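You operate a simulated robot arm through the tools that you are given. There is no shell and no other tool.

You run a simulated robot arm. Do the job below in one go: nothing can be reset, and whatever is moved stays where it is left.

TASK
Tighten the job board knob, then move the clipboard's card to GLUE.
Fine: the red card in GLUE goes on to STORE, the green magnet follows into GLUE, the board stays upright.

Only the result counts: the job must be done as asked and must still hold three seconds after the hand-in. Knocking over, shifting, dropping, spilling or breaking anything else fails it.

THE ROBOT
A 7-joint arm with a two-finger parallel gripper, fixed in place. Base frame: the origin is on the floor under the middle of its stand, x ahead of it, y to its left, z up. Units: m, rad, N and s.
It reaches about 1.479 m from its shoulder. Its first joint turns from -2.897 to 2.897 rad. Payload 4.4 kg.
Tool frame: the origin (TCP) lies between the finger pads and is the grasp point; the fingertips stand 0.023 m ahead of it; z points along the fingers, y is the line along which they close. The gripper opens to 0.094 m. The fingers are 0.038 m wide and 0.01 m thick; the gripper's body (0.054 by 0.096 m) begins 0.039 m behind the TCP.
Orientation is told as [roll, pitch, yaw] about the base's x, y, z axes, in that order, counted from this pose: with the fingers straight down and closing along the base's y, the tool's x points along the base's -x, its y along +y and its z along -z.

THE INTERFACE
- The arm moves only by the tool send_rows. Its argument "targets" is a list of rows, each a list of 7 numbers: the closure, from 0 (fully open) to 1 (shut), then the shift along the tool's x, y, z in cm, then the turn, a rotation vector about the tool's x, y, z in rad. In form: [[fingers, x, y, z, ax, ay, az], ...]. A call has 1 to 20 rows; each row shifts and turns the commanded pose from where the row before left it, along the tool's axes as they then stand. Each row takes 0.2 s and may step no farther than 0.05 m and 0.15 rad from the row before; otherwise, or with a gripper value out of range, the whole call is refused. A pose out of reach is approached as far as the arm can. The call stops where the force on the tool passes 40 N (or 10 N more than at its start, if that is more) or the arm is blocked; 0.2 s more then pass. The fingers move at their own pace (about 0.072 m/s each) and stop on an object; they squeeze with about 24 N. The grip force told is the motor's: it shows also when the fingers shut on nothing. Time passes only in rows, and 0.2 s behind the last, so rows that do not move let the fingers close. The reply holds the time, the measured pose of the TCP, the force on the tool along the base axes, the opening and the grip force, in the units named above and with some noise, with the torque about the TCP (base axes, N m) and any sound that the robot's microphone picked up.
- Cameras (640 x 400 px; columns grow to the right, rows downward): "scene" is fixed at [0.0718, -0.6452, 1.6881]; the picture's right is [0.57, -0.82, 0.00], its down [-0.34, -0.24, -0.91] and it looks along [0.74, 0.52, -0.42] (base axes); focal length 311 px, centre (320, 200). "wrist" rides on the gripper at [0.086, 0.016, -0.074] in the tool frame; the picture's right is [-0.18, 0.98, 0.00], its down [-0.58, -0.11, -0.81] and it looks along [-0.79, -0.15, 0.59] (tool axes); focal length 243 px, centre (320, 200). There is no depth. A picture from a camera that has moved, and an enlarged one, comes with that camera's place and axes in the base frame and with its lens. The place of the scene camera against the robot may be out by one fixed shift of up to 0.025 m in any direction.
- snapshot(camera): a new picture of that camera. The clock stands still meanwhile.
- close_up(camera, box): a new picture of the part [left, top, right, bottom] of that camera's present view, enlarged. The clock stands still meanwhile.
- job_done(): hands the job in; it is judged then, once.

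Places have to be worked out from the pictures, the camera data and where the tool is seen. Open the gripper and draw the arm clear of the work before you hand the job in, unless the task says otherwise.

The tools are called after "Emit:" by a JSON object that holds its "method" and its "body". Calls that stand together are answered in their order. send_rows: Moves the arm, as the interface text tells. Its arguments: {"type":"object","properties":{"targets":{"type":"array"}},"required":["targets"]} The other tools are called the same way: snapshot (camera) takes a picture; close_up (camera, box) takes an enlarged picture of a part of a camera's view; job_done () hands the job in.

At the start:

```text
clock: 0.0
eef_pos: [0.6006, -0.0111, 1.4497]
ee_rot: [0.0, 0.0, -0.001]
ft_force: [0.0, 0.3, 0.8]
wrist_torque: [-0.01, 0.0, 0.01]
opening: 0.0939
grip_force: 0.0
```

scene: 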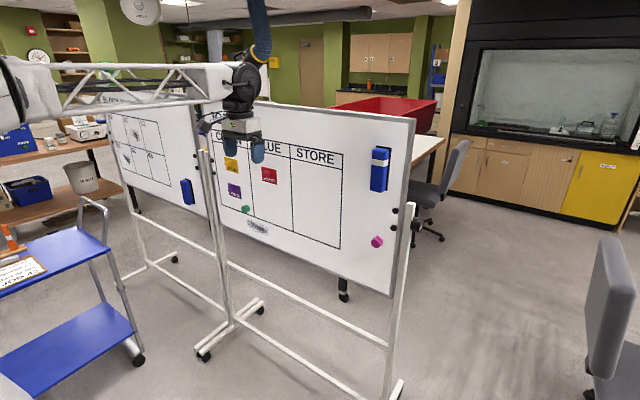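
wrist: 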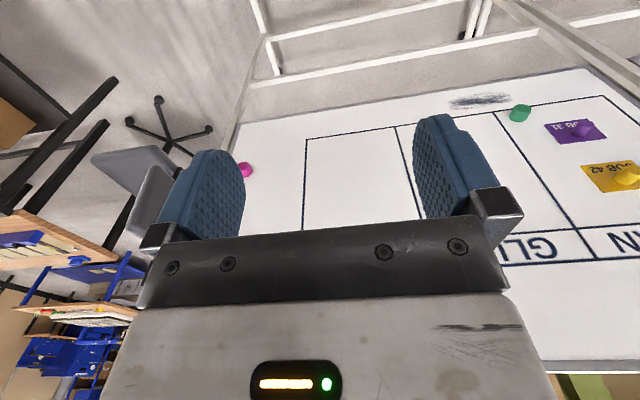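

I start by looking closer at the boards, the knobs and the clipboard in the scene view. Nothing is moved yet.

Emit:
{"method": "close_up", "body": {"camera": "scene", "box": [190, 90, 350, 190]}}

Emit:
{"method": "close_up", "body": {"camera": "scene", "box": [190, 170, 350, 270]}}

Emit:
{"method": "close_up", "body": {"camera": "scene", "box": [340, 110, 500, 260]}}

Emit:
{"method": "close_up", "body": {"camera": "scene", "box": [0, 220, 120, 300]}}

Emit:
{"method": "close_up", "body": {"camera": "scene", "box": [90, 90, 230, 230]}}

Emit:
{"method": "snapshot", "body": {"camera": "wrist"}}

```text
4.00 times, centred on (270, 140) of scene
camera zoom: at [0.0718, -0.6452, 1.6881], right [0.57, -0.82, 0.0], down [-0.34, -0.24, -0.91], along [0.74, 0.52, -0.42], focal length 1246 px, centre (520, 440)
```

zoom: 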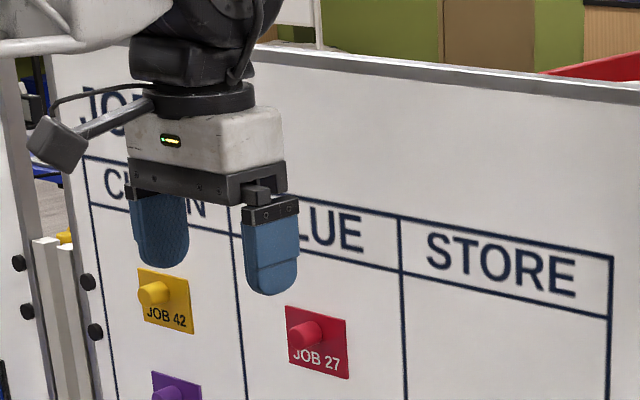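

```text
4.00 times, centred on (270, 220) of scene
camera zoom: at [0.0718, -0.6452, 1.6881], right [0.57, -0.82, 0.0], down [-0.34, -0.24, -0.91], along [0.74, 0.52, -0.42], focal length 1246 px, centre (520, 120)
```

zoom: 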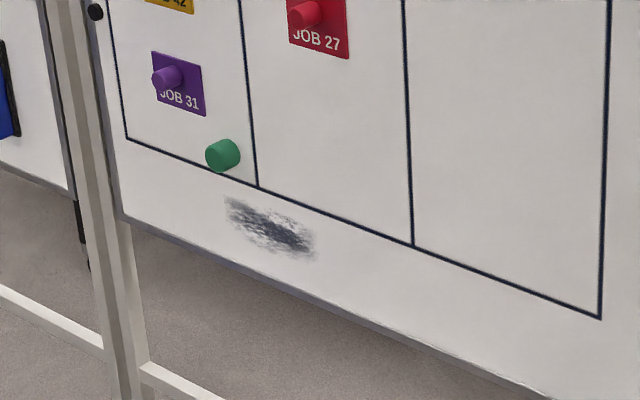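

```text
2.67 times, centred on (420, 185) of scene
camera zoom: at [0.0718, -0.6452, 1.6881], right [0.57, -0.82, 0.0], down [-0.34, -0.24, -0.91], along [0.74, 0.52, -0.42], focal length 830 px, centre (53, 240)
```

zoom: 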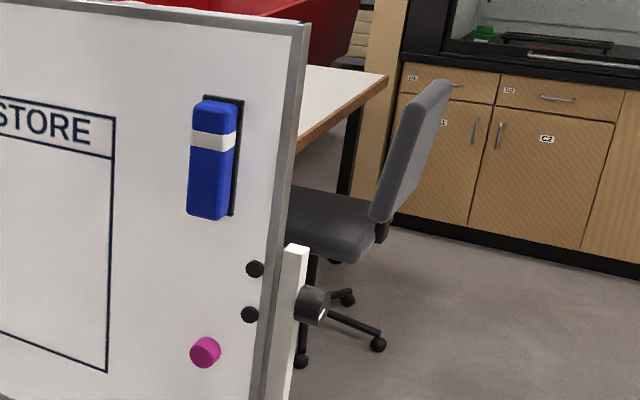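

```text
5.00 times, centred on (60, 260) of scene
camera zoom: at [0.0718, -0.6452, 1.6881], right [0.57, -0.82, 0.0], down [-0.34, -0.24, -0.91], along [0.74, 0.52, -0.42], focal length 1557 px, centre (1620, -100)
```

zoom: 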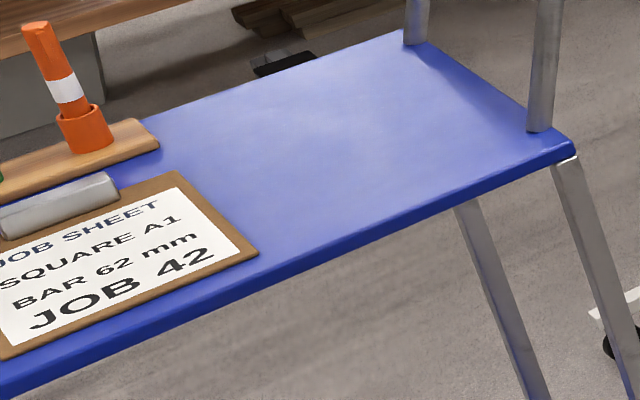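

```text
2.86 times, centred on (160, 160) of scene
camera zoom: at [0.0718, -0.6452, 1.6881], right [0.57, -0.82, 0.0], down [-0.34, -0.24, -0.91], along [0.74, 0.52, -0.42], focal length 890 px, centre (777, 314)
```

zoom: 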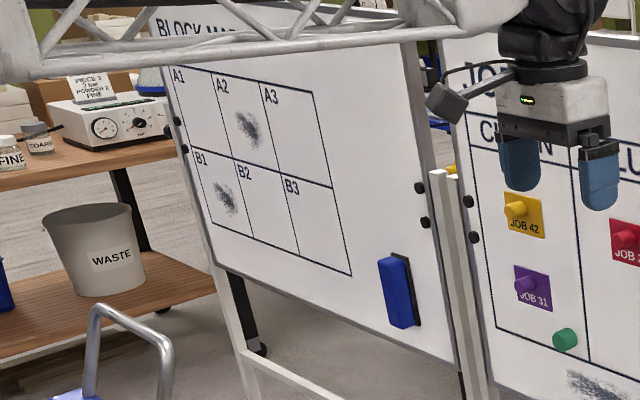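

```text
taken
camera wrist: at [0.5151, 0.0032, 1.5263], right [0.18, 0.98, 0.0], down [0.58, -0.11, 0.81], along [0.79, -0.15, -0.59], focal length 243 px, centre (320, 200)
```

wrist: 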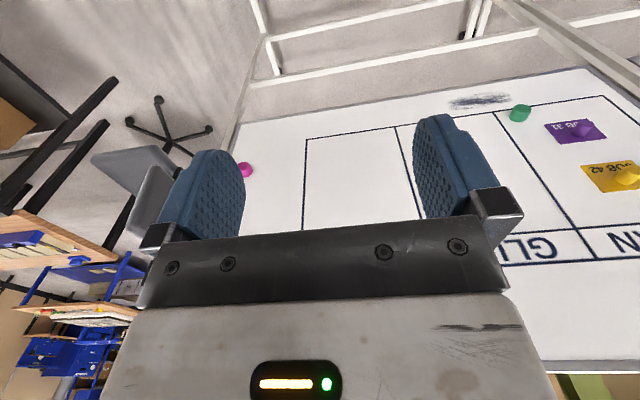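

The clipboard reads JOB 42, so the card to move is the yellow one. The job board knob sits outside the right post, at roughly (0.95, -0.40, 1.21). I first swing the hand to the right, away from the board, and turn the fingers towards +y to look at the knob.

Emit:
{"method": "send_rows", "body": {"targets": [[0, 0, -4, 0, 0, 0, 0], [0, 0, -5, 0, 0, 0, 0], [0, 0, -5, 0, 0, 0, 0], [0, 0, -5, 0, 0, 0, 0], [0, 0, -5, 0, 0, 0, 0], [0, 0, -5, 0, 0, 0, 0], [0, 0, -5, 0, 0, 0, 0], [0, 0, -5, 0, 0, 0, 0], [0, 0, -5, 0, 0, 0, 0], [0, 0, -5, 0, 0, 0, 0], [0, 0, -5, 0, 0, 0, 0], [0, 0, -5, 0, 0, 0, 0], [0, 0, -4, 0, 0, 0, 0], [0, 0, 0, 0, 0, 0, 0]]}}

```text
clock: 3.0
eef_pos: [0.599, -0.642, 1.4512]
ee_rot: [0.002, 0.0, 0.0]
ft_force: [0.0, -0.1, 0.1]
wrist_torque: [0.01, -0.01, 0.0]
opening: 0.094
grip_force: 0.0
```

The hand is at (0.60, -0.64, 1.45) and clear of everything. Next I turn it about the tool x so the fingers point along +y, and take pictures.

Emit:
{"method": "send_rows", "body": {"targets": [[0, 0, 0, 0, -0.14, 0, 0], [0, 0, 0, 0, -0.15, 0, 0], [0, 0, 0, 0, -0.15, 0, 0], [0, 0, 0, 0, -0.15, 0, 0], [0, 0, 0, 0, -0.15, 0, 0], [0, 0, 0, 0, -0.15, 0, 0], [0, 0, 0, 0, -0.15, 0, 0], [0, 0, 0, 0, -0.15, 0, 0], [0, 0, 0, 0, -0.15, 0, 0], [0, 0, 0, 0, -0.15, 0, 0], [0, 0, 0, 0, -0.0808, 0, 0], [0, 0, 0, 0, 0, 0, 0]]}}

Emit:
{"method": "snapshot", "body": {"camera": "wrist"}}

Emit:
{"method": "snapshot", "body": {"camera": "scene"}}

```text
clock: 5.6
eef_pos: [0.5821, -0.6174, 1.3895]
ee_rot: [0.68, -0.001, 0.001]
ft_force: [0.3, -0.1, -0.8]
wrist_torque: [-0.04, -0.04, 0.01]
opening: 0.0939
grip_force: 0.1
out of reach, approached as far as the arm can: row 4, 5, 6, 7, 8, 9, 10, 11
```

```text
taken
camera wrist: at [0.4972, -0.6532, 1.4581], right [0.18, 0.76, 0.62], down [0.58, -0.59, 0.56], along [0.79, 0.26, -0.55], focal length 243 px, centre (320, 200)
```

wrist: 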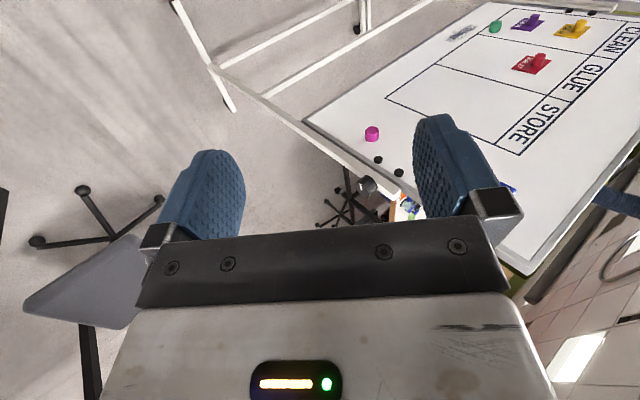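

```text
taken
```

scene: 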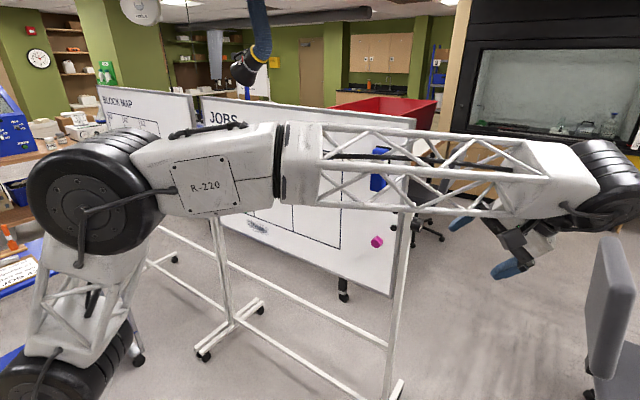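

The full turn is out of reach for the wrist at this spot; it stopped at about 0.68 rad. I take close-ups of the knob from here before choosing the approach.

Emit:
{"method": "close_up", "body": {"camera": "wrist", "box": [320, 140, 440, 215]}}

Emit:
{"method": "close_up", "body": {"camera": "wrist", "box": [440, 0, 640, 125]}}

```text
5.33 times, centred on (380, 178) of wrist
camera zoom: at [0.4972, -0.6532, 1.4581], right [0.18, 0.76, 0.62], down [0.58, -0.59, 0.56], along [0.79, 0.26, -0.55], focal length 1294 px, centre (0, 320)
```

zoom: 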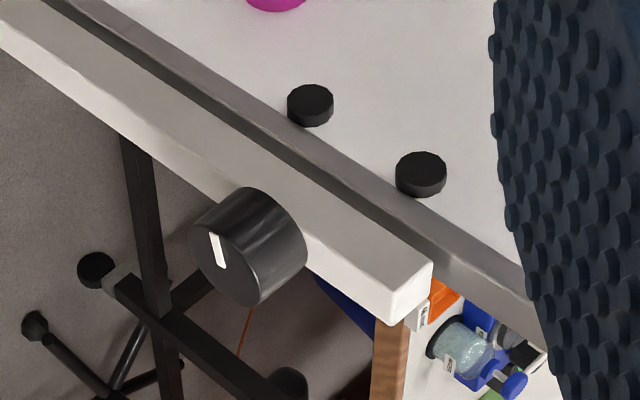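

```text
3.20 times, centred on (540, 62) of wrist
camera zoom: at [0.4972, -0.6532, 1.4581], right [0.18, 0.76, 0.62], down [0.58, -0.59, 0.56], along [0.79, 0.26, -0.55], focal length 776 px, centre (-384, 640)
```

zoom: 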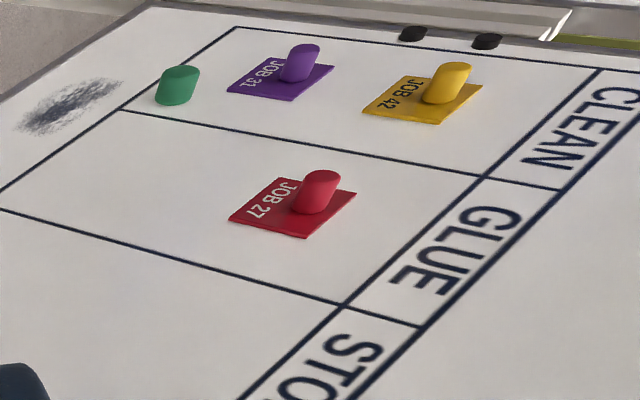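

The knob is a black cylinder on the outer face of the post with a white indicator line. I send one still row to see whether the commanded pose still lies beyond what the arm reached.

Emit:
{"method": "send_rows", "body": {"targets": [[0, 0, 0, 0, 0, 0, 0]]}}

```text
clock: 6.0
eef_pos: [0.5833, -0.6173, 1.3885]
ee_rot: [0.679, -0.002, 0.001]
ft_force: [0.7, -0.1, -0.8]
wrist_torque: [0.01, 0.01, 0.0]
opening: 0.0938
grip_force: 0.0
```

The still row shows the command now starts from the reached pose. Knob estimate from two views is about (0.98, -0.395, 1.18). I move forward to see it closer, staying in front of and right of the post.

Emit:
{"method": "send_rows", "body": {"targets": [[0, -3.5, -0.9, -0.8, 0, 0, 0], [0, -3.5, -0.9, -0.8, 0, 0, 0], [0, -3.5, -0.9, -0.8, 0, 0, 0], [0, -3.5, -0.9, -0.8, 0, 0, 0], [0, -3.5, -0.9, -0.8, 0, 0, 0], [0, -3.5, -0.9, -0.8, 0, 0, 0], [0, -3.5, -0.9, -0.8, 0, 0, 0], [0, 0, 0, 0, 0, 0, 0]]}}

Emit:
{"method": "snapshot", "body": {"camera": "wrist"}}

Emit:
{"method": "snapshot", "body": {"camera": "scene"}}

```text
clock: 7.8
eef_pos: [0.7726, -0.6454, 1.3146]
ee_rot: [0.72, 0.0, 0.001]
ft_force: [-1.1, 0.2, 0.4]
wrist_torque: [0.05, 0.01, -0.03]
opening: 0.094
grip_force: 0.0
out of reach, approached as far as the arm can: row 1, 2, 3, 4, 5, 6, 7
```

```text
taken
camera wrist: at [0.6866, -0.6843, 1.3823], right [0.18, 0.74, 0.65], down [0.58, -0.61, 0.53], along [0.79, 0.28, -0.54], focal length 243 px, centre (320, 200)
```

wrist: 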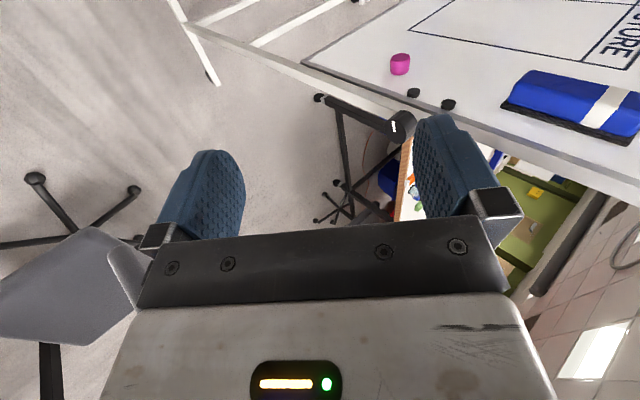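

```text
taken
```

scene: 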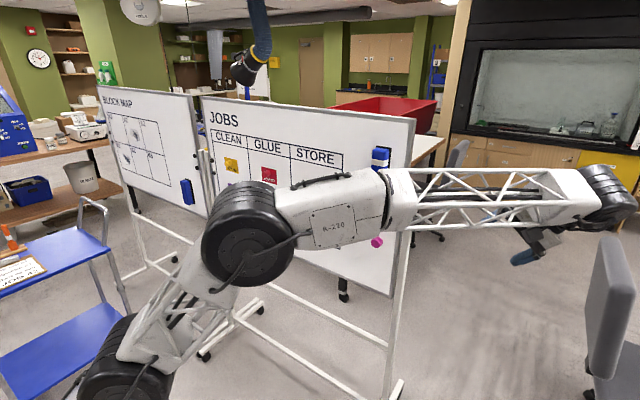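

The hand can't fold back far enough to point along +y here, so the wrist limit rules out the end-on grip. I will instead grip the knob from the front, across its top and bottom, and turn it by swinging the hand about y. First I unfold the hand back to pointing down and check how the command behaves.

Emit:
{"method": "send_rows", "body": {"targets": [[0, 0, 0, 0, 0.144, 0, 0], [0, 0, 0, 0, 0.144, 0, 0], [0, 0, 0, 0, 0.144, 0, 0], [0, 0, 0, 0, 0.144, 0, 0], [0, 0, 0, 0, 0.144, 0, 0], [0, 0, 0, 0, 0, 0, 0]]}}

Emit:
{"method": "close_up", "body": {"camera": "wrist", "box": [340, 60, 500, 160]}}

```text
clock: 9.2
eef_pos: [0.7739, -0.6442, 1.3146]
ee_rot: [-0.002, -0.001, -0.001]
ft_force: [0.1, -0.3, -0.1]
wrist_torque: [0.0, 0.0, 0.01]
opening: 0.0937
grip_force: 0.0
```

```text
4.00 times, centred on (420, 110) of wrist
camera zoom: at [0.6873, -0.6298, 1.3898], right [0.18, 0.98, 0.0], down [0.58, -0.11, 0.81], along [0.79, -0.15, -0.59], focal length 970 px, centre (-80, 560)
```

zoom: 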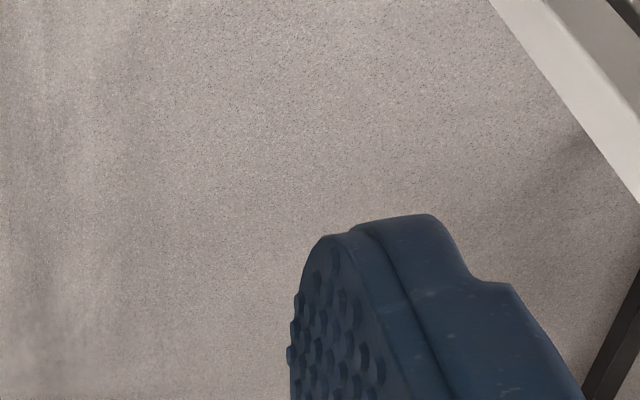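

The command restarts from the reached pose, and the hand points straight down at (0.774, -0.644, 1.315). Now I yaw by -90° so the tool x points to -y, which puts the camera on the outer side of the knob.

Emit:
{"method": "send_rows", "body": {"targets": [[0, 0, 0, 0, 0, 0, -0.1428], [0, 0, 0, 0, 0, 0, -0.1428], [0, 0, 0, 0, 0, 0, -0.1428], [0, 0, 0, 0, 0, 0, -0.1428], [0, 0, 0, 0, 0, 0, -0.1428], [0, 0, 0, 0, 0, 0, -0.1428], [0, 0, 0, 0, 0, 0, -0.1428], [0, 0, 0, 0, 0, 0, -0.1428], [0, 0, 0, 0, 0, 0, -0.1428], [0, 0, 0, 0, 0, 0, -0.1428], [0, 0, 0, 0, 0, 0, -0.1428], [0, 0, 0, 0, 0, 0, 0]]}}

Emit:
{"method": "snapshot", "body": {"camera": "wrist"}}

```text
clock: 11.8
eef_pos: [0.7733, -0.6454, 1.3145]
ee_rot: [0.0, 0.0, 1.572]
ft_force: [-0.5, -0.4, 0.4]
wrist_torque: [-0.03, 0.03, -0.02]
opening: 0.0941
grip_force: 0.1
```

```text
taken
camera wrist: at [0.7577, -0.7332, 1.3895], right [-0.98, 0.18, 0.0], down [0.11, 0.58, 0.81], along [0.15, 0.79, -0.59], focal length 243 px, centre (320, 200)
```

wrist: 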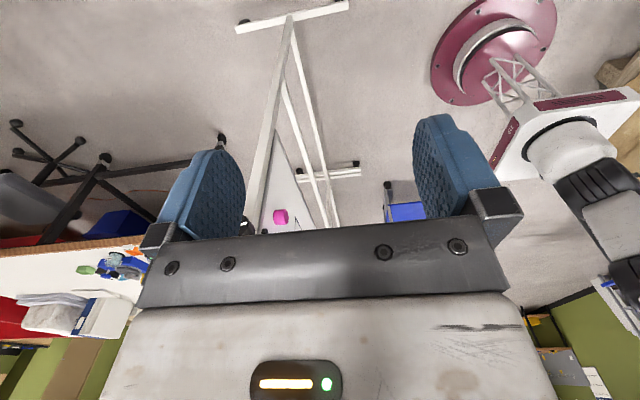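

The yaw works. Now I pitch the hand up 90° so that the fingers point at +x, and look at the knob.

Emit:
{"method": "send_rows", "body": {"targets": [[0, 0, 0, 0, 0.1428, 0, 0], [0, 0, 0, 0, 0.1428, 0, 0], [0, 0, 0, 0, 0.1428, 0, 0], [0, 0, 0, 0, 0.1428, 0, 0], [0, 0, 0, 0, 0.1428, 0, 0], [0, 0, 0, 0, 0.1428, 0, 0], [0, 0, 0, 0, 0.1428, 0, 0], [0, 0, 0, 0, 0.1428, 0, 0], [0, 0, 0, 0, 0.1428, 0, 0], [0, 0, 0, 0, 0.1428, 0, 0], [0, 0, 0, 0, 0.1428, 0, 0], [0, 0, 0, 0, 0, 0, 0]]}}

Emit:
{"method": "snapshot", "body": {"camera": "wrist"}}

Emit:
{"method": "snapshot", "body": {"camera": "scene"}}

```text
clock: 14.4
eef_pos: [0.7865, -0.659, 1.3423]
ee_rot: [-1.556, -0.011, 1.572]
ft_force: [-0.5, 0.0, 1.5]
wrist_torque: [0.0, 0.08, -0.05]
opening: 0.0943
grip_force: 0.0
out of reach, approached as far as the arm can: row 11
```

```text
taken
camera wrist: at [0.7134, -0.7473, 1.3279], right [-0.02, 0.2, -0.98], down [-0.81, 0.58, 0.13], along [0.59, 0.79, 0.15], focal length 243 px, centre (320, 200)
```

wrist: 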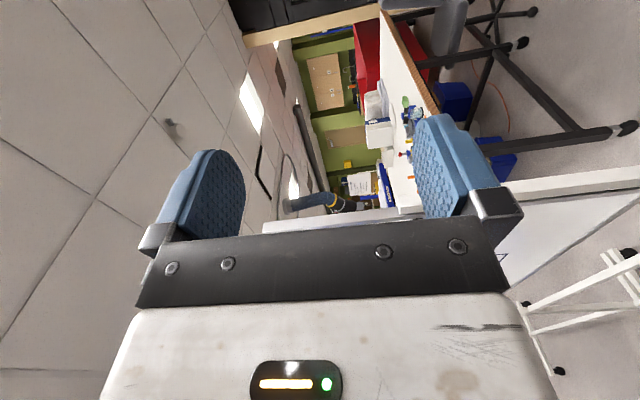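

```text
taken
```

scene: 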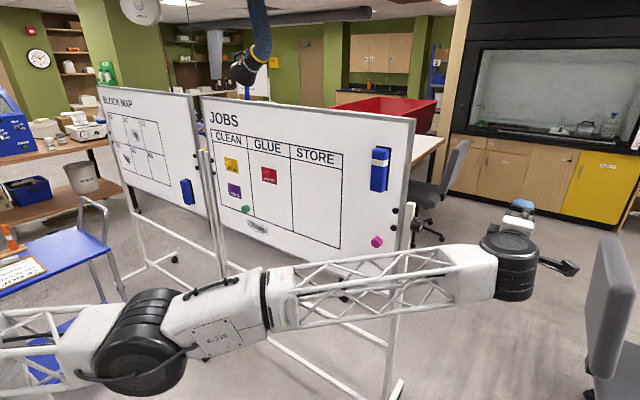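

The hand now points at +x, just at the edge of its range. The knob is hidden behind the finger. I lower the hand to knob height and shift it a little towards the post, staying well in front of it.

Emit:
{"method": "send_rows", "body": {"targets": [[0, -2.5, 3.6, -0.5, 0, 0, 0], [0, -2.5, 3.6, -0.5, 0, 0, 0], [0, -2.5, 3.6, -0.5, 0, 0, 0], [0, -2.5, 3.6, -0.5, 0, 0, 0], [0, 0, 0, 0, 0, 0, 0]]}}

Emit:
{"method": "snapshot", "body": {"camera": "wrist"}}

```text
clock: 15.6
eef_pos: [0.8458, -0.628, 1.3099]
ee_rot: [-1.539, -0.026, 1.565]
ft_force: [0.5, 0.3, -0.5]
wrist_torque: [-0.02, 0.01, 0.01]
opening: 0.0941
grip_force: 0.0
out of reach, approached as far as the arm can: row 1, 2, 3, 4
```

```text
taken
camera wrist: at [0.7703, -0.7146, 1.2957], right [-0.03, 0.21, -0.98], down [-0.8, 0.58, 0.15], along [0.6, 0.78, 0.15], focal length 243 px, centre (320, 200)
```

wrist: 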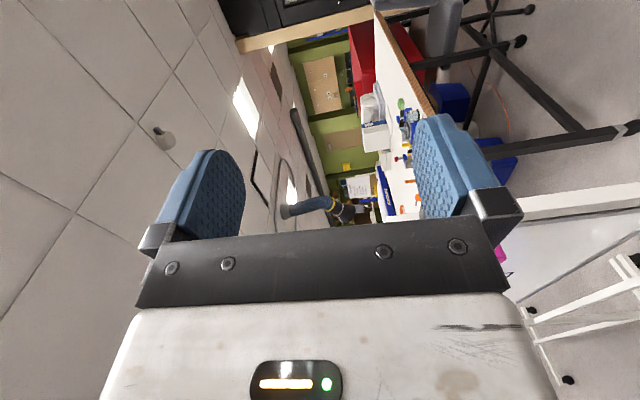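

The wrist roll is near its stop with this side of the hand up; the mirrored roll should be comfortable. I turn the hand by 180° about its own axis here in free space.

Emit:
{"method": "send_rows", "body": {"targets": [[0, 0, 0, -1, 0, 0, 0.149], [0, 0, 0, -1, 0, 0, 0.149], [0, 0, 0, -1, 0, 0, 0.149], [0, 0, 0, -1, 0, 0, 0.149], [0, 0, 0, -1, 0, 0, 0.149], [0, 0, 0, 0, 0, 0, 0.149], [0, 0, 0, 0, 0, 0, 0.149], [0, 0, 0, 0, 0, 0, 0.149], [0, 0, 0, 0, 0, 0, 0.149], [0, 0, 0, 0, 0, 0, 0.149], [0, 0, 0, 0, 0, 0, 0.149], [0, 0, 0, 0, 0, 0, 0.149], [0, 0, 0, 0, 0, 0, 0.149], [0, 0, 0, 0, 0, 0, 0.149], [0, 0, 0, 0, 0, 0, 0.149], [0, 0, 0, 0, 0, 0, 0.149], [0, 0, 0, 0, 0, 0, 0.149], [0, 0, 0, 0, 0, 0, 0.149], [0, 0, 0, 0, 0, 0, 0.149], [0, 0, 0, 0, 0, 0, 0.149]]}}

Emit:
{"method": "snapshot", "body": {"camera": "wrist"}}

Emit:
{"method": "snapshot", "body": {"camera": "scene"}}

```text
clock: 19.8
eef_pos: [0.7938, -0.6279, 1.3109]
ee_rot: [1.571, -0.158, -1.572]
ft_force: [0.8, 0.1, -0.2]
wrist_torque: [-0.01, 0.01, 0.01]
opening: 0.094
grip_force: 0.1
```

```text
taken
camera wrist: at [0.7197, -0.5419, 1.3145], right [0.0, -0.03, 1.0], down [-0.81, -0.59, -0.02], along [0.59, -0.81, -0.02], focal length 243 px, centre (320, 200)
```

wrist: 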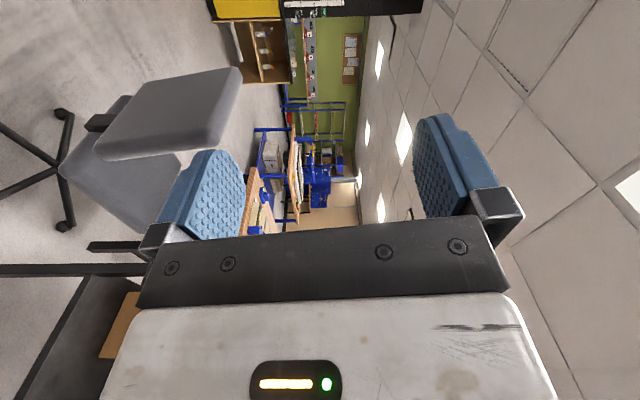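

```text
taken
```

scene: 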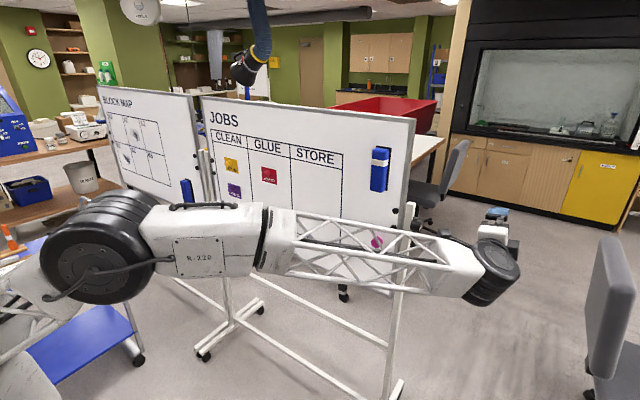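

This roll is well within range. I square up the remaining roll and turn the hand left about the vertical by about 60°. That lets the camera look straight at the knob and also tests how far the hand can point along the knob axis.

Emit:
{"method": "send_rows", "body": {"targets": [[0, 0, 0, 0, 0, 0, 0.149], [0, 0, -1, 0, 0, 0.15, 0], [0, 0, -1, 0, 0, 0.15, 0], [0, 0, -1, 0, 0, 0.15, 0], [0, 0, -1, 0, 0, 0.15, 0], [0, 0, -1, 0, 0, 0.15, 0], [0, 0, -1, 0, 0, 0.15, 0], [0, 0, -1, 0, 0, 0.15, 0], [0, 0, 0, 0, 0, 0, 0]]}}

Emit:
{"method": "snapshot", "body": {"camera": "wrist"}}

Emit:
{"method": "snapshot", "body": {"camera": "scene"}}

```text
clock: 21.8
eef_pos: [0.7951, -0.6299, 1.2405]
ee_rot: [1.559, -0.005, -0.52]
ft_force: [0.3, 0.1, 0.0]
wrist_torque: [-0.02, 0.0, 0.01]
opening: 0.094
grip_force: 0.0
```

```text
taken
camera wrist: at [0.6828, -0.6526, 1.2582], right [0.16, -0.08, 0.98], down [0.1, -0.99, -0.1], along [0.98, 0.12, -0.15], focal length 243 px, centre (320, 200)
```

wrist: 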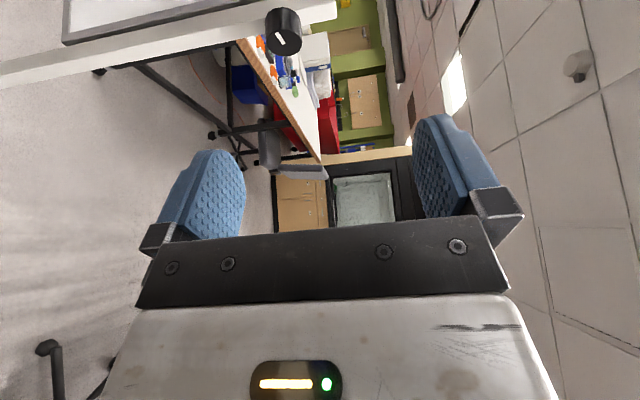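

```text
taken
```

scene: 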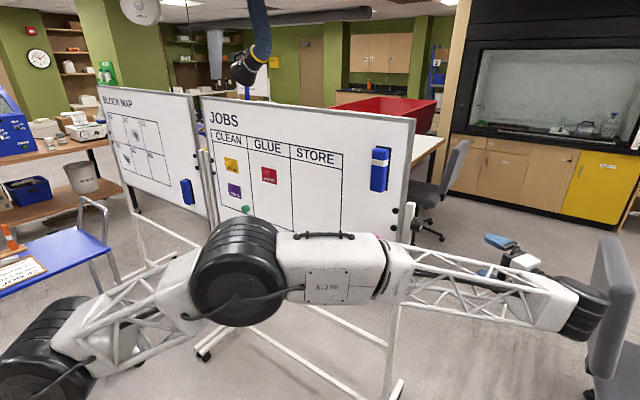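

The arm still reaches with the hand at 60°, and the knob is clearly visible at the top of the view. I zoom in on it.

Emit:
{"method": "close_up", "body": {"camera": "wrist", "box": [220, 0, 348, 80]}}

```text
5.00 times, centred on (284, 40) of wrist
camera zoom: at [0.6828, -0.6526, 1.2582], right [0.16, -0.08, 0.98], down [0.1, -0.99, -0.1], along [0.98, 0.12, -0.15], focal length 1213 px, centre (500, 1000)
```

zoom: 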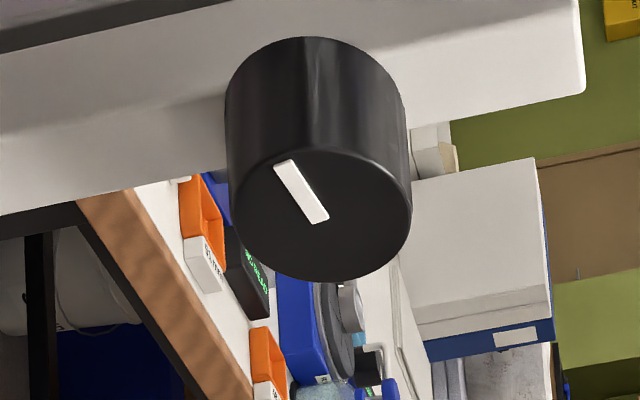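

The knob's outer face centre comes out at about (0.980, -0.397, 1.178), with a radius of about 25 mm and a length of about 30 mm. The pointer aims forward and down, about 8 o'clock seen from outside. The arm now has its elbow out, so an end-on grip may work. I move to about 12 cm short of the knob and then finish turning the fingers to +y.

Emit:
{"method": "send_rows", "body": {"targets": [[0, -2.1, -1.25, 3.75, 0, 0, 0], [0, -2.1, -1.25, 3.75, 0, 0, 0], [0, -2.1, -1.25, 3.75, 0, 0, 0], [0, -2.1, -1.25, 3.75, 0, 0, 0], [0, -2.1, -1.25, 3.75, 0, 0, 0], [0, 0, 0, 0, 0, 0.13, 0], [0, 0, 0, 0, 0, 0.13, 0], [0, 0, 0, 0, 0, 0.13, 0], [0, 0, 0, 0, 0, 0.13, 0], [0, 0, 0, 0, 0, 0, 0]]}}

Emit:
{"method": "snapshot", "body": {"camera": "wrist"}}

Emit:
{"method": "snapshot", "body": {"camera": "scene"}}

```text
clock: 24.0
eef_pos: [0.9769, -0.5191, 1.1756]
ee_rot: [1.559, -0.002, -0.197]
ft_force: [-0.4, -0.3, -0.3]
wrist_torque: [-0.01, -0.01, 0.02]
opening: 0.0938
grip_force: 0.1
out of reach, approached as far as the arm can: row 8, 9
```

```text
taken
camera wrist: at [0.8796, -0.5765, 1.1946], right [0.18, -0.02, 0.98], down [0.41, -0.91, -0.1], along [0.89, 0.42, -0.15], focal length 243 px, centre (320, 200)
```

wrist: 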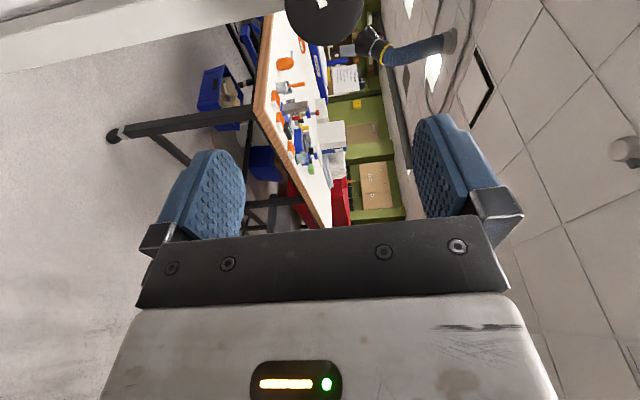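

```text
taken
```

scene: 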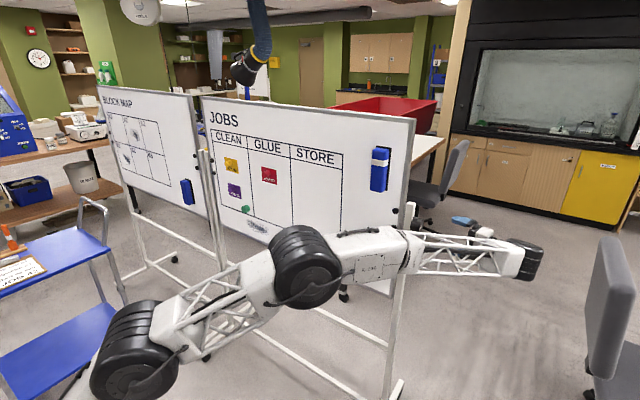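

The position is right, and the fingers are still 11° short of the knob axis. Moving nearer straightens the arm, so I approach to just short of the knob face and try to finish the turn there.

Emit:
{"method": "send_rows", "body": {"targets": [[0, 0.43, 0, 2.2, 0, 0, 0], [0, 0.43, 0, 2.2, 0, 0, 0], [0, 0.43, 0, 2.2, 0, 0, 0], [0, 0.43, 0, 2.2, 0, 0, 0], [0, 0, 0, 0, 0, 0.1, 0], [0, 0, 0, 0, 0, 0.1, 0], [0, 0, 0, 0, 0, 0, 0]]}}

Emit:
{"method": "snapshot", "body": {"camera": "wrist"}}

Emit:
{"method": "close_up", "body": {"camera": "scene", "box": [370, 180, 530, 280]}}

```text
clock: 25.6
eef_pos: [0.9795, -0.429, 1.1766]
ee_rot: [1.558, -0.002, -0.098]
ft_force: [-0.4, 0.1, -0.4]
wrist_torque: [-0.02, 0.0, 0.0]
opening: 0.0942
grip_force: 0.1
out of reach, approached as far as the arm can: row 6
```

```text
taken
camera wrist: at [0.8866, -0.4973, 1.1946], right [0.18, -0.01, 0.98], down [0.5, -0.86, -0.1], along [0.85, 0.51, -0.15], focal length 243 px, centre (320, 200)
```

wrist: 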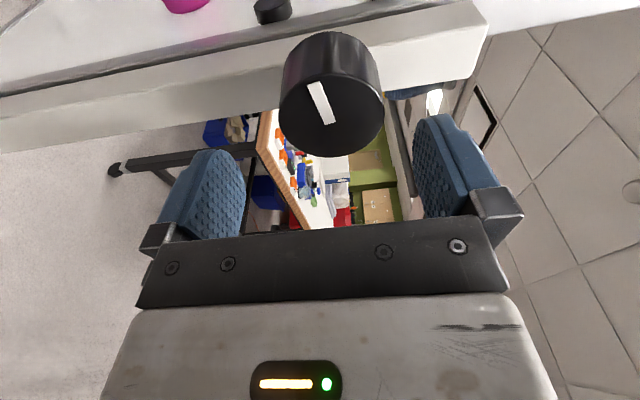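

```text
4.00 times, centred on (450, 230) of scene
camera zoom: at [0.0718, -0.6452, 1.6881], right [0.57, -0.82, 0.0], down [-0.34, -0.24, -0.91], along [0.74, 0.52, -0.42], focal length 1246 px, centre (-200, 80)
```

zoom: 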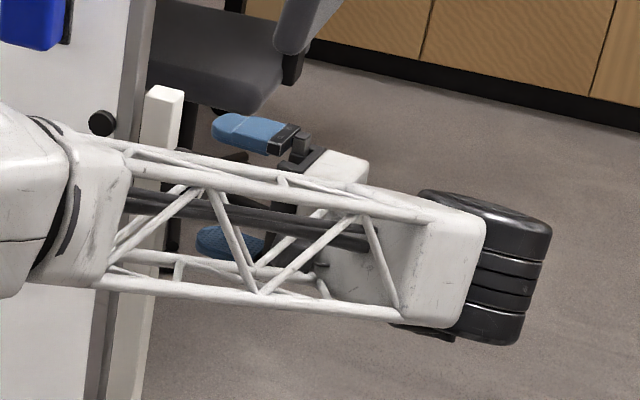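

The hand is within 6° of the knob axis now, just short of the face. The knob seems a few millimetres above the finger midline, so I zoom in to centre on it.

Emit:
{"method": "close_up", "body": {"camera": "wrist", "box": [240, 0, 432, 170]}}

```text
2.35 times, centred on (336, 85) of wrist
camera zoom: at [0.8866, -0.4973, 1.1946], right [0.18, -0.01, 0.98], down [0.5, -0.86, -0.1], along [0.85, 0.51, -0.15], focal length 571 px, centre (282, 471)
```

zoom: 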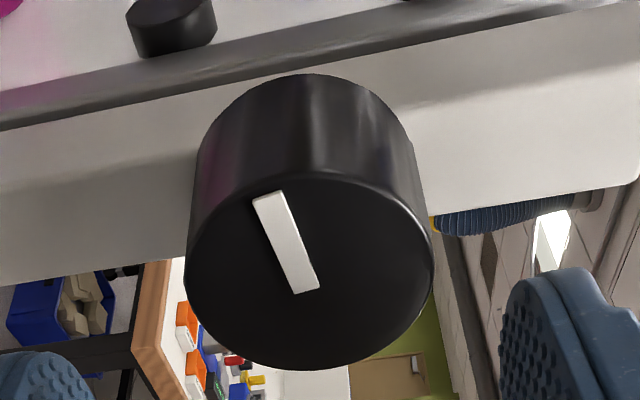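

Combining the views, the knob centre lies about 18 mm to the tool's +x and 8 mm to its +y, with the face about 25 mm ahead of the TCP. I correct sideways only and check again.

Emit:
{"method": "send_rows", "body": {"targets": [[0, 0.6, 0.3, -0.3, 0, 0, 0], [0, 0.6, 0.3, -0.3, 0, 0, 0], [0, 0.6, 0.25, -0.3, 0, 0, 0], [0, 0, 0, 0, 0, 0, 0]]}}

Emit:
{"method": "close_up", "body": {"camera": "wrist", "box": [200, 0, 456, 180]}}

```text
clock: 26.6
eef_pos: [0.9665, -0.4354, 1.1831]
ee_rot: [1.556, -0.002, -0.102]
ft_force: [0.3, 0.3, 0.2]
wrist_torque: [-0.02, 0.01, -0.04]
opening: 0.0938
grip_force: 0.1
out of reach, approached as far as the arm can: row 3
```

```text
2.22 times, centred on (328, 90) of wrist
camera zoom: at [0.8739, -0.5015, 1.2012], right [0.18, -0.01, 0.98], down [0.5, -0.86, -0.1], along [0.85, 0.51, -0.16], focal length 539 px, centre (302, 444)
```

zoom: 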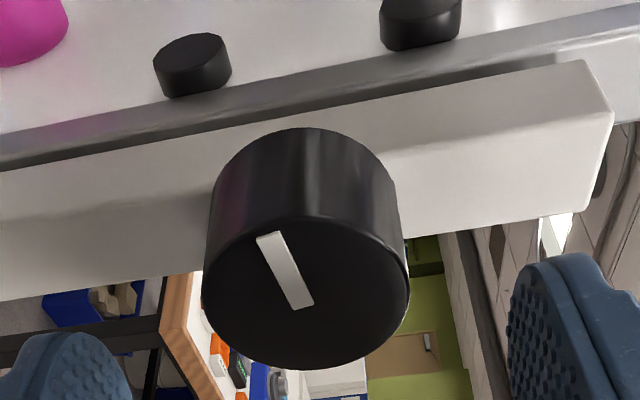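

The knob centre is now about (0.962, y, 1.185), with its face at y≈-0.412 and the post at about -0.385. I centre the last few millimetres, straighten what the wrist allows, and advance slowly so the fingertips pass over the knob without touching the post.

Emit:
{"method": "send_rows", "body": {"targets": [[0, 0.35, 0.1, 0.5, 0, 0, 0], [0, 0.35, 0.1, 0.6, 0, 0, 0], [0, 0, 0, 0.6, 0, 0, 0], [0, 0, 0, 0.5, 0, 0.04, 0], [0, 0, 0, 0, 0, 0.04, 0], [0, 0, 0, 0, 0, 0, 0]]}}

Emit:
{"method": "close_up", "body": {"camera": "wrist", "box": [160, 0, 480, 220]}}

Emit:
{"method": "close_up", "body": {"camera": "scene", "box": [370, 180, 530, 280]}}

```text
clock: 28.0
eef_pos: [0.9613, -0.4175, 1.1836]
ee_rot: [1.559, -0.002, -0.098]
ft_force: [1.4, 0.5, -0.7]
wrist_torque: [0.04, 0.04, 0.0]
opening: 0.094
grip_force: 0.0
out of reach, approached as far as the arm can: row 4, 5
```

```text
1.82 times, centred on (320, 110) of wrist
camera zoom: at [0.8686, -0.4846, 1.2025], right [0.18, -0.01, 0.98], down [0.5, -0.86, -0.1], along [0.85, 0.51, -0.15], focal length 441 px, centre (320, 364)
```

zoom: 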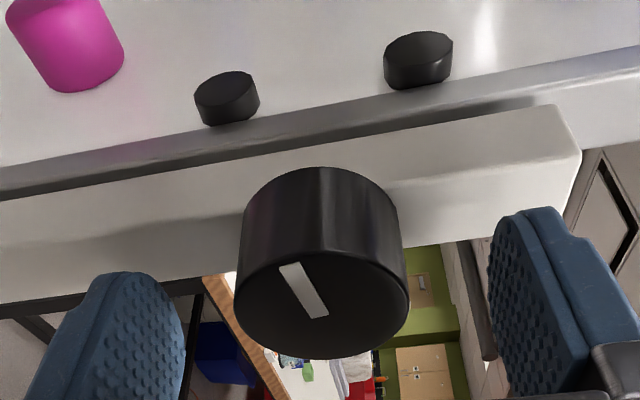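

```text
4.00 times, centred on (450, 230) of scene
camera zoom: at [0.0718, -0.6452, 1.6881], right [0.57, -0.82, 0.0], down [-0.34, -0.24, -0.91], along [0.74, 0.52, -0.42], focal length 1246 px, centre (-200, 80)
```

zoom: 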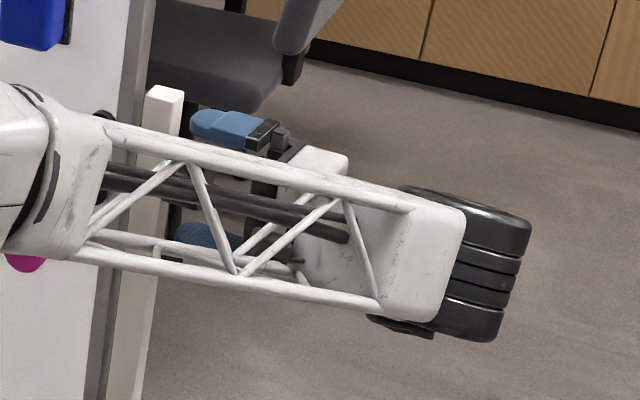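

The knob sits centred between the fingers, with its face about 12 mm ahead of the TCP. I advance 10 mm more, close the fingers, and watch the force.

Emit:
{"method": "send_rows", "body": {"targets": [[0, 0.15, 0.05, 0.5, 0, 0, 0], [0, 0.1, 0, 0.5, 0, 0, 0], [0, 0, 0, 0, 0, 0, 0], [0.3, 0, 0, 0, 0, 0, 0], [0.6, 0, 0, 0, 0, 0, 0], [1, 0, 0, 0, 0, 0, 0], [1, 0, 0, 0, 0, 0, 0], [1, 0, 0, 0, 0, 0, 0]]}}

Emit:
{"method": "close_up", "body": {"camera": "wrist", "box": [160, 0, 480, 220]}}

```text
clock: 29.8
eef_pos: [0.9597, -0.4082, 1.1857]
ee_rot: [1.558, -0.003, -0.097]
ft_force: [6.5, -1.2, 17.7]
wrist_torque: [1.47, 0.0, 0.17]
opening: 0.0458
grip_force: 45.4
```

```text
1.82 times, centred on (320, 110) of wrist
camera zoom: at [0.8668, -0.4745, 1.2032], right [0.18, -0.01, 0.98], down [0.5, -0.86, -0.1], along [0.85, 0.51, -0.15], focal length 441 px, centre (320, 364)
```

zoom: 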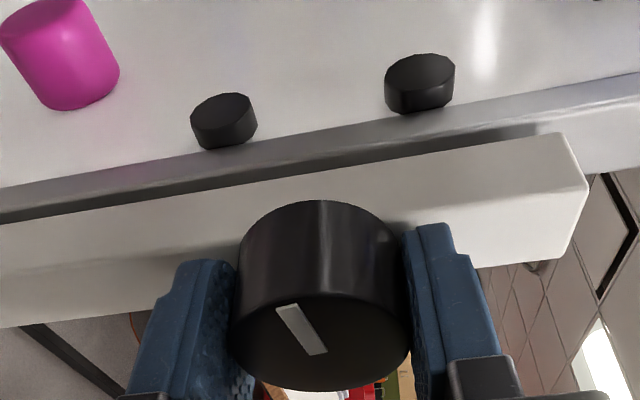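

The fingers hold the knob (opening 46 mm). The 18 N upward reaction suggests the hand is slightly low. I shift it up by 1.5 mm to relieve that.

Emit:
{"method": "send_rows", "body": {"targets": [[1, 0, 0.15, 0, 0, 0, 0], [1, 0, 0, 0, 0, 0, 0]]}}

```text
clock: 30.4
eef_pos: [0.9588, -0.4066, 1.1862]
ee_rot: [1.559, -0.002, -0.095]
ft_force: [1.8, 7.0, 8.6]
wrist_torque: [1.04, 0.02, -0.34]
opening: 0.0459
grip_force: 44.7
```

The reaction dropped to about 9 N. Now I begin to turn clockwise as seen from outside (positive about the tool z) in small steps, watching the torque.

Emit:
{"method": "send_rows", "body": {"targets": [[1, 0, 0.1, 0, 0, 0, 0.1], [1, 0, 0, 0, 0, 0, 0.1], [1, 0, 0, 0, 0, 0, 0.1], [1, 0, 0, 0, 0, 0, 0]]}}

Emit:
{"method": "close_up", "body": {"camera": "wrist", "box": [160, 0, 480, 220]}}

```text
clock: 31.4
eef_pos: [0.9598, -0.4087, 1.1859]
ee_rot: [1.558, 0.301, -0.101]
ft_force: [4.4, -2.0, -10.2]
wrist_torque: [-1.44, 0.03, -0.27]
opening: 0.0462
grip_force: 45.4
```

```text
1.82 times, centred on (320, 110) of wrist
camera zoom: at [0.8753, -0.4756, 1.2283], right [0.47, -0.04, 0.88], down [0.44, -0.86, -0.27], along [0.77, 0.52, -0.38], focal length 441 px, centre (320, 364)
```

zoom: 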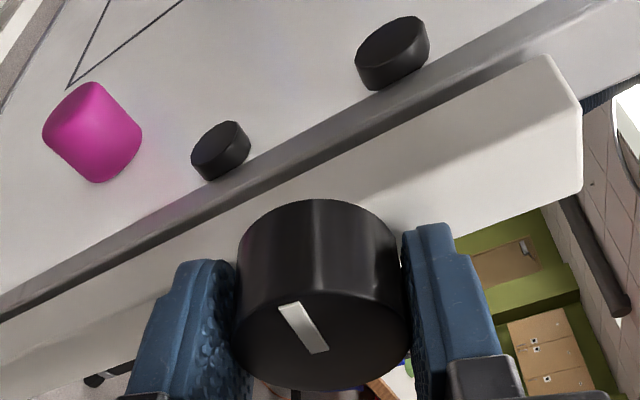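

The knob turns with the hand (the pointer stays put in the hand's view) and offers almost no resistance yet. I keep turning clockwise.

Emit:
{"method": "send_rows", "body": {"targets": [[1, 0, -0.06, 0, 0, 0, 0.12], [1, 0, 0, 0, 0, 0, 0.12], [1, 0, 0, 0, 0, 0, 0.12], [1, 0, 0, 0, 0, 0, 0.12], [1, 0, 0, 0, 0, 0, 0.12], [1, 0, 0, 0, 0, 0, 0]]}}

```text
clock: 32.7
eef_pos: [0.9589, -0.4078, 1.1849]
ee_rot: [1.553, 0.898, -0.11]
ft_force: [-5.8, -1.1, 0.0]
wrist_torque: [-0.97, 0.04, 0.66]
opening: 0.0473
grip_force: 44.9
stopped in row 6: the force on the tool passed its limit at 42 N (the readings are from after the stop); the commanded pose is now the measured one
```

The call stopped at 42 N near the end, after about 0.9 rad of turning in total. I look at the knob to see whether it followed.

Emit:
{"method": "close_up", "body": {"camera": "wrist", "box": [160, 0, 480, 220]}}

Emit:
{"method": "snapshot", "body": {"camera": "scene"}}

```text
1.82 times, centred on (320, 110) of wrist
camera zoom: at [0.9115, -0.4789, 1.2645], right [0.88, -0.08, 0.47], down [0.2, -0.83, -0.51], along [0.43, 0.54, -0.72], focal length 441 px, centre (320, 364)
```

zoom: 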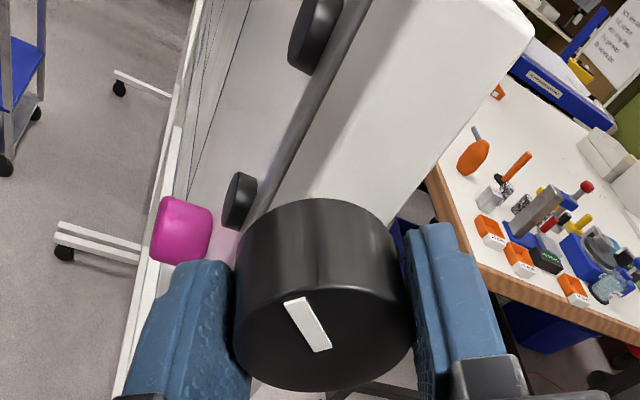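

```text
taken
```

scene: 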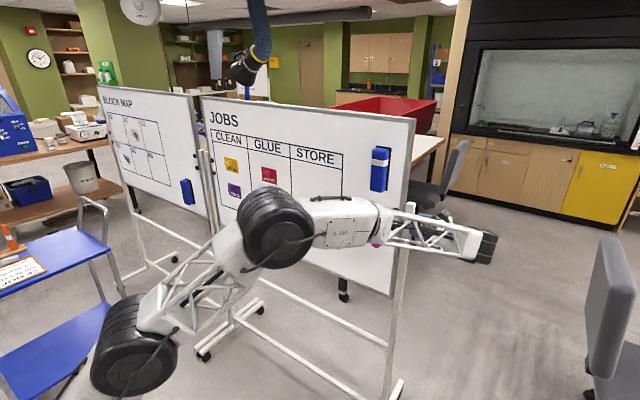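

The knob followed the hand the whole way, so the force came from the hand being slightly off the axis. I continue in shorter chunks and correct the centring from the force readings.

Emit:
{"method": "send_rows", "body": {"targets": [[1, 0, 0, 0, 0, 0, 0.1], [1, 0, 0, 0, 0, 0, 0.1], [1, 0, 0, 0, 0, 0, 0]]}}

```text
clock: 33.5
eef_pos: [0.9592, -0.4081, 1.1854]
ee_rot: [1.548, 1.099, -0.116]
ft_force: [-29.0, -4.9, -7.7]
wrist_torque: [-1.07, -0.03, 1.31]
opening: 0.0478
grip_force: 45.1
```

The tool is being pushed towards -x by 29 N, so I shift it about 1.6 mm that way, and keep turning.

Emit:
{"method": "send_rows", "body": {"targets": [[1, 0.04, -0.16, 0, 0, 0, 0], [1, 0, 0, 0, 0, 0, 0.1], [1, 0, 0, 0, 0, 0, 0.1], [1, 0, 0, 0, 0, 0, 0]]}}

```text
clock: 34.0
eef_pos: [0.9602, -0.4069, 1.1843]
ee_rot: [1.545, 1.136, -0.125]
ft_force: [21.4, -9.1, -1.3]
wrist_torque: [0.08, 0.0, 0.86]
opening: 0.048
grip_force: 45.4
stopped in row 2: the force on the tool passed its limit at 44 N (the readings are from after the stop); the commanded pose is now the measured one
```

The fit is stiffer than expected, about 45 N/mm, so that overshot. I move back 0.5 mm and turn in small increments.

Emit:
{"method": "send_rows", "body": {"targets": [[1, -0.02, 0.04, 0, 0, 0, 0.05], [1, 0, 0, 0, 0, 0, 0.08], [1, 0, 0, 0, 0, 0, 0]]}}

```text
clock: 34.8
eef_pos: [0.9592, -0.4071, 1.1855]
ee_rot: [1.532, 1.266, -0.136]
ft_force: [9.5, -1.7, -5.6]
wrist_torque: [-1.08, -0.04, 0.83]
opening: 0.0481
grip_force: 45.6
```

The forces are low again and about 1.27 rad is done. I continue with small steps.

Emit:
{"method": "send_rows", "body": {"targets": [[1, -0.005, 0.015, 0, 0, 0, 0.08], [1, 0, 0, 0, 0, 0, 0.08], [1, 0, 0, 0, 0, 0, 0.08], [1, 0, 0, 0, 0, 0, 0]]}}

Emit:
{"method": "close_up", "body": {"camera": "wrist", "box": [160, 0, 480, 220]}}

```text
clock: 35.8
eef_pos: [0.9589, -0.4086, 1.185]
ee_rot: [1.393, 1.506, -0.276]
ft_force: [-17.2, 13.8, -12.6]
wrist_torque: [-0.67, 0.02, 1.38]
opening: 0.0485
grip_force: 44.7
```

```text
1.82 times, centred on (320, 110) of wrist
camera zoom: at [0.9629, -0.4836, 1.2745], right [0.99, -0.1, -0.12], down [-0.15, -0.8, -0.58], along [-0.04, 0.59, -0.81], focal length 441 px, centre (320, 364)
```

zoom: 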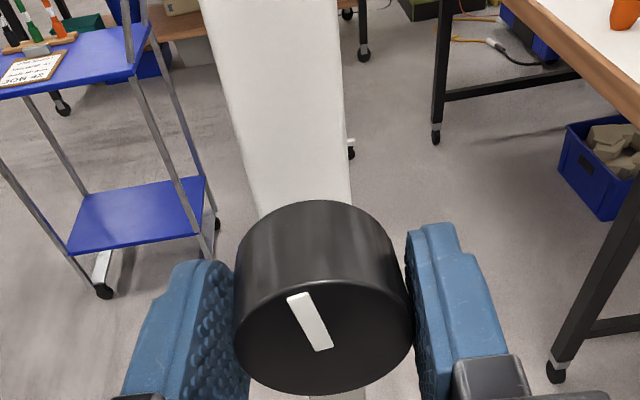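

About 86° turned, and the knob still follows freely. I continue, trimming the position by the forces.

Emit:
{"method": "send_rows", "body": {"targets": [[1, -0.02, -0.035, 0, 0, 0, 0.08], [1, 0, 0, 0, 0, 0, 0.08], [1, 0, 0, 0, 0, 0, 0.08], [1, 0, 0, 0, 0, 0, 0]]}}

```text
clock: 36.8
eef_pos: [0.9593, -0.408, 1.1862]
ee_rot: [-1.502, 1.396, 3.108]
ft_force: [26.9, -11.8, 7.1]
wrist_torque: [0.37, -0.82, 0.78]
opening: 0.0485
grip_force: 45.0
```

A resisting torque of 0.82 N m has now appeared about the knob axis: it is getting tight at about 100° of turn. I trim the position and turn a little further, watching the torque and whether the knob still follows.

Emit:
{"method": "send_rows", "body": {"targets": [[1, 0, 0.035, 0, 0, 0, 0.04], [1, 0, 0, 0, 0, 0, 0.04], [1, 0, 0, 0, 0, 0, 0]]}}

Emit:
{"method": "close_up", "body": {"camera": "wrist", "box": [160, 0, 480, 220]}}

```text
clock: 37.6
eef_pos: [0.9594, -0.4085, 1.1838]
ee_rot: [-1.527, 1.316, 3.086]
ft_force: [-15.0, 4.7, -1.7]
wrist_torque: [-0.14, -0.61, 1.45]
opening: 0.0483
grip_force: 45.7
```

```text
1.82 times, centred on (320, 110) of wrist
camera zoom: at [0.9894, -0.4863, 1.2658], right [0.9, -0.09, -0.43], down [-0.33, -0.78, -0.53], along [-0.29, 0.61, -0.74], focal length 441 px, centre (320, 364)
```

zoom: 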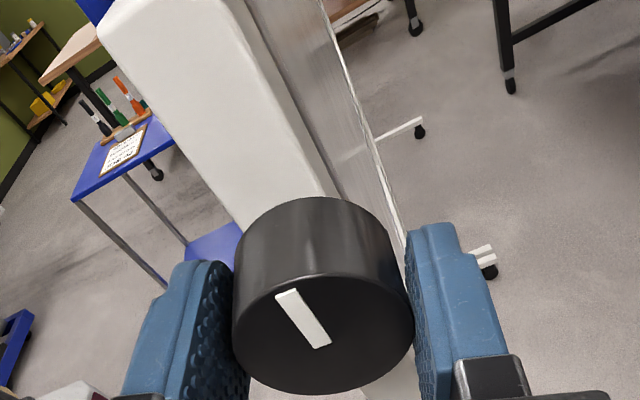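

The pointer now stands straight up (12 o'clock), having turned about 100°, and the fingers have begun to slip on the knob. I give it one more small firm turn to confirm it is at its stop.

Emit:
{"method": "send_rows", "body": {"targets": [[1, 0, -0.02, 0, 0, 0, 0.06], [1, 0, 0, 0, 0, 0, 0.06], [1, 0, 0, 0, 0, 0, 0.06], [1, 0, 0, 0, 0, 0, 0]]}}

Emit:
{"method": "close_up", "body": {"camera": "wrist", "box": [160, 0, 480, 220]}}

```text
clock: 38.6
eef_pos: [0.9586, -0.4087, 1.1853]
ee_rot: [-1.542, 1.135, 3.068]
ft_force: [-4.9, -0.6, 1.7]
wrist_torque: [0.35, -0.65, 1.19]
opening: 0.0482
grip_force: 44.8
```

```text
1.82 times, centred on (320, 110) of wrist
camera zoom: at [1.0031, -0.4877, 1.2588], right [0.81, -0.09, -0.58], down [-0.42, -0.77, -0.47], along [-0.41, 0.63, -0.66], focal length 441 px, centre (320, 364)
```

zoom: 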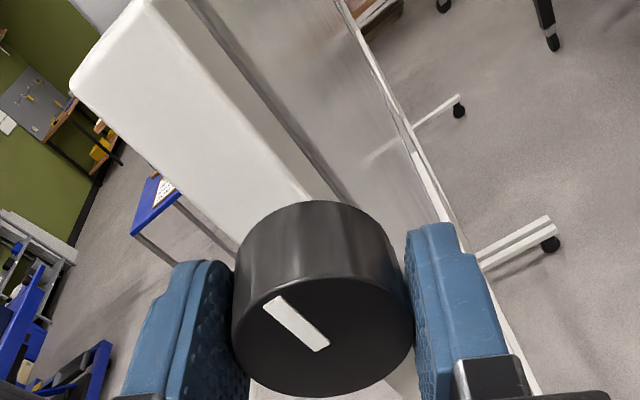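

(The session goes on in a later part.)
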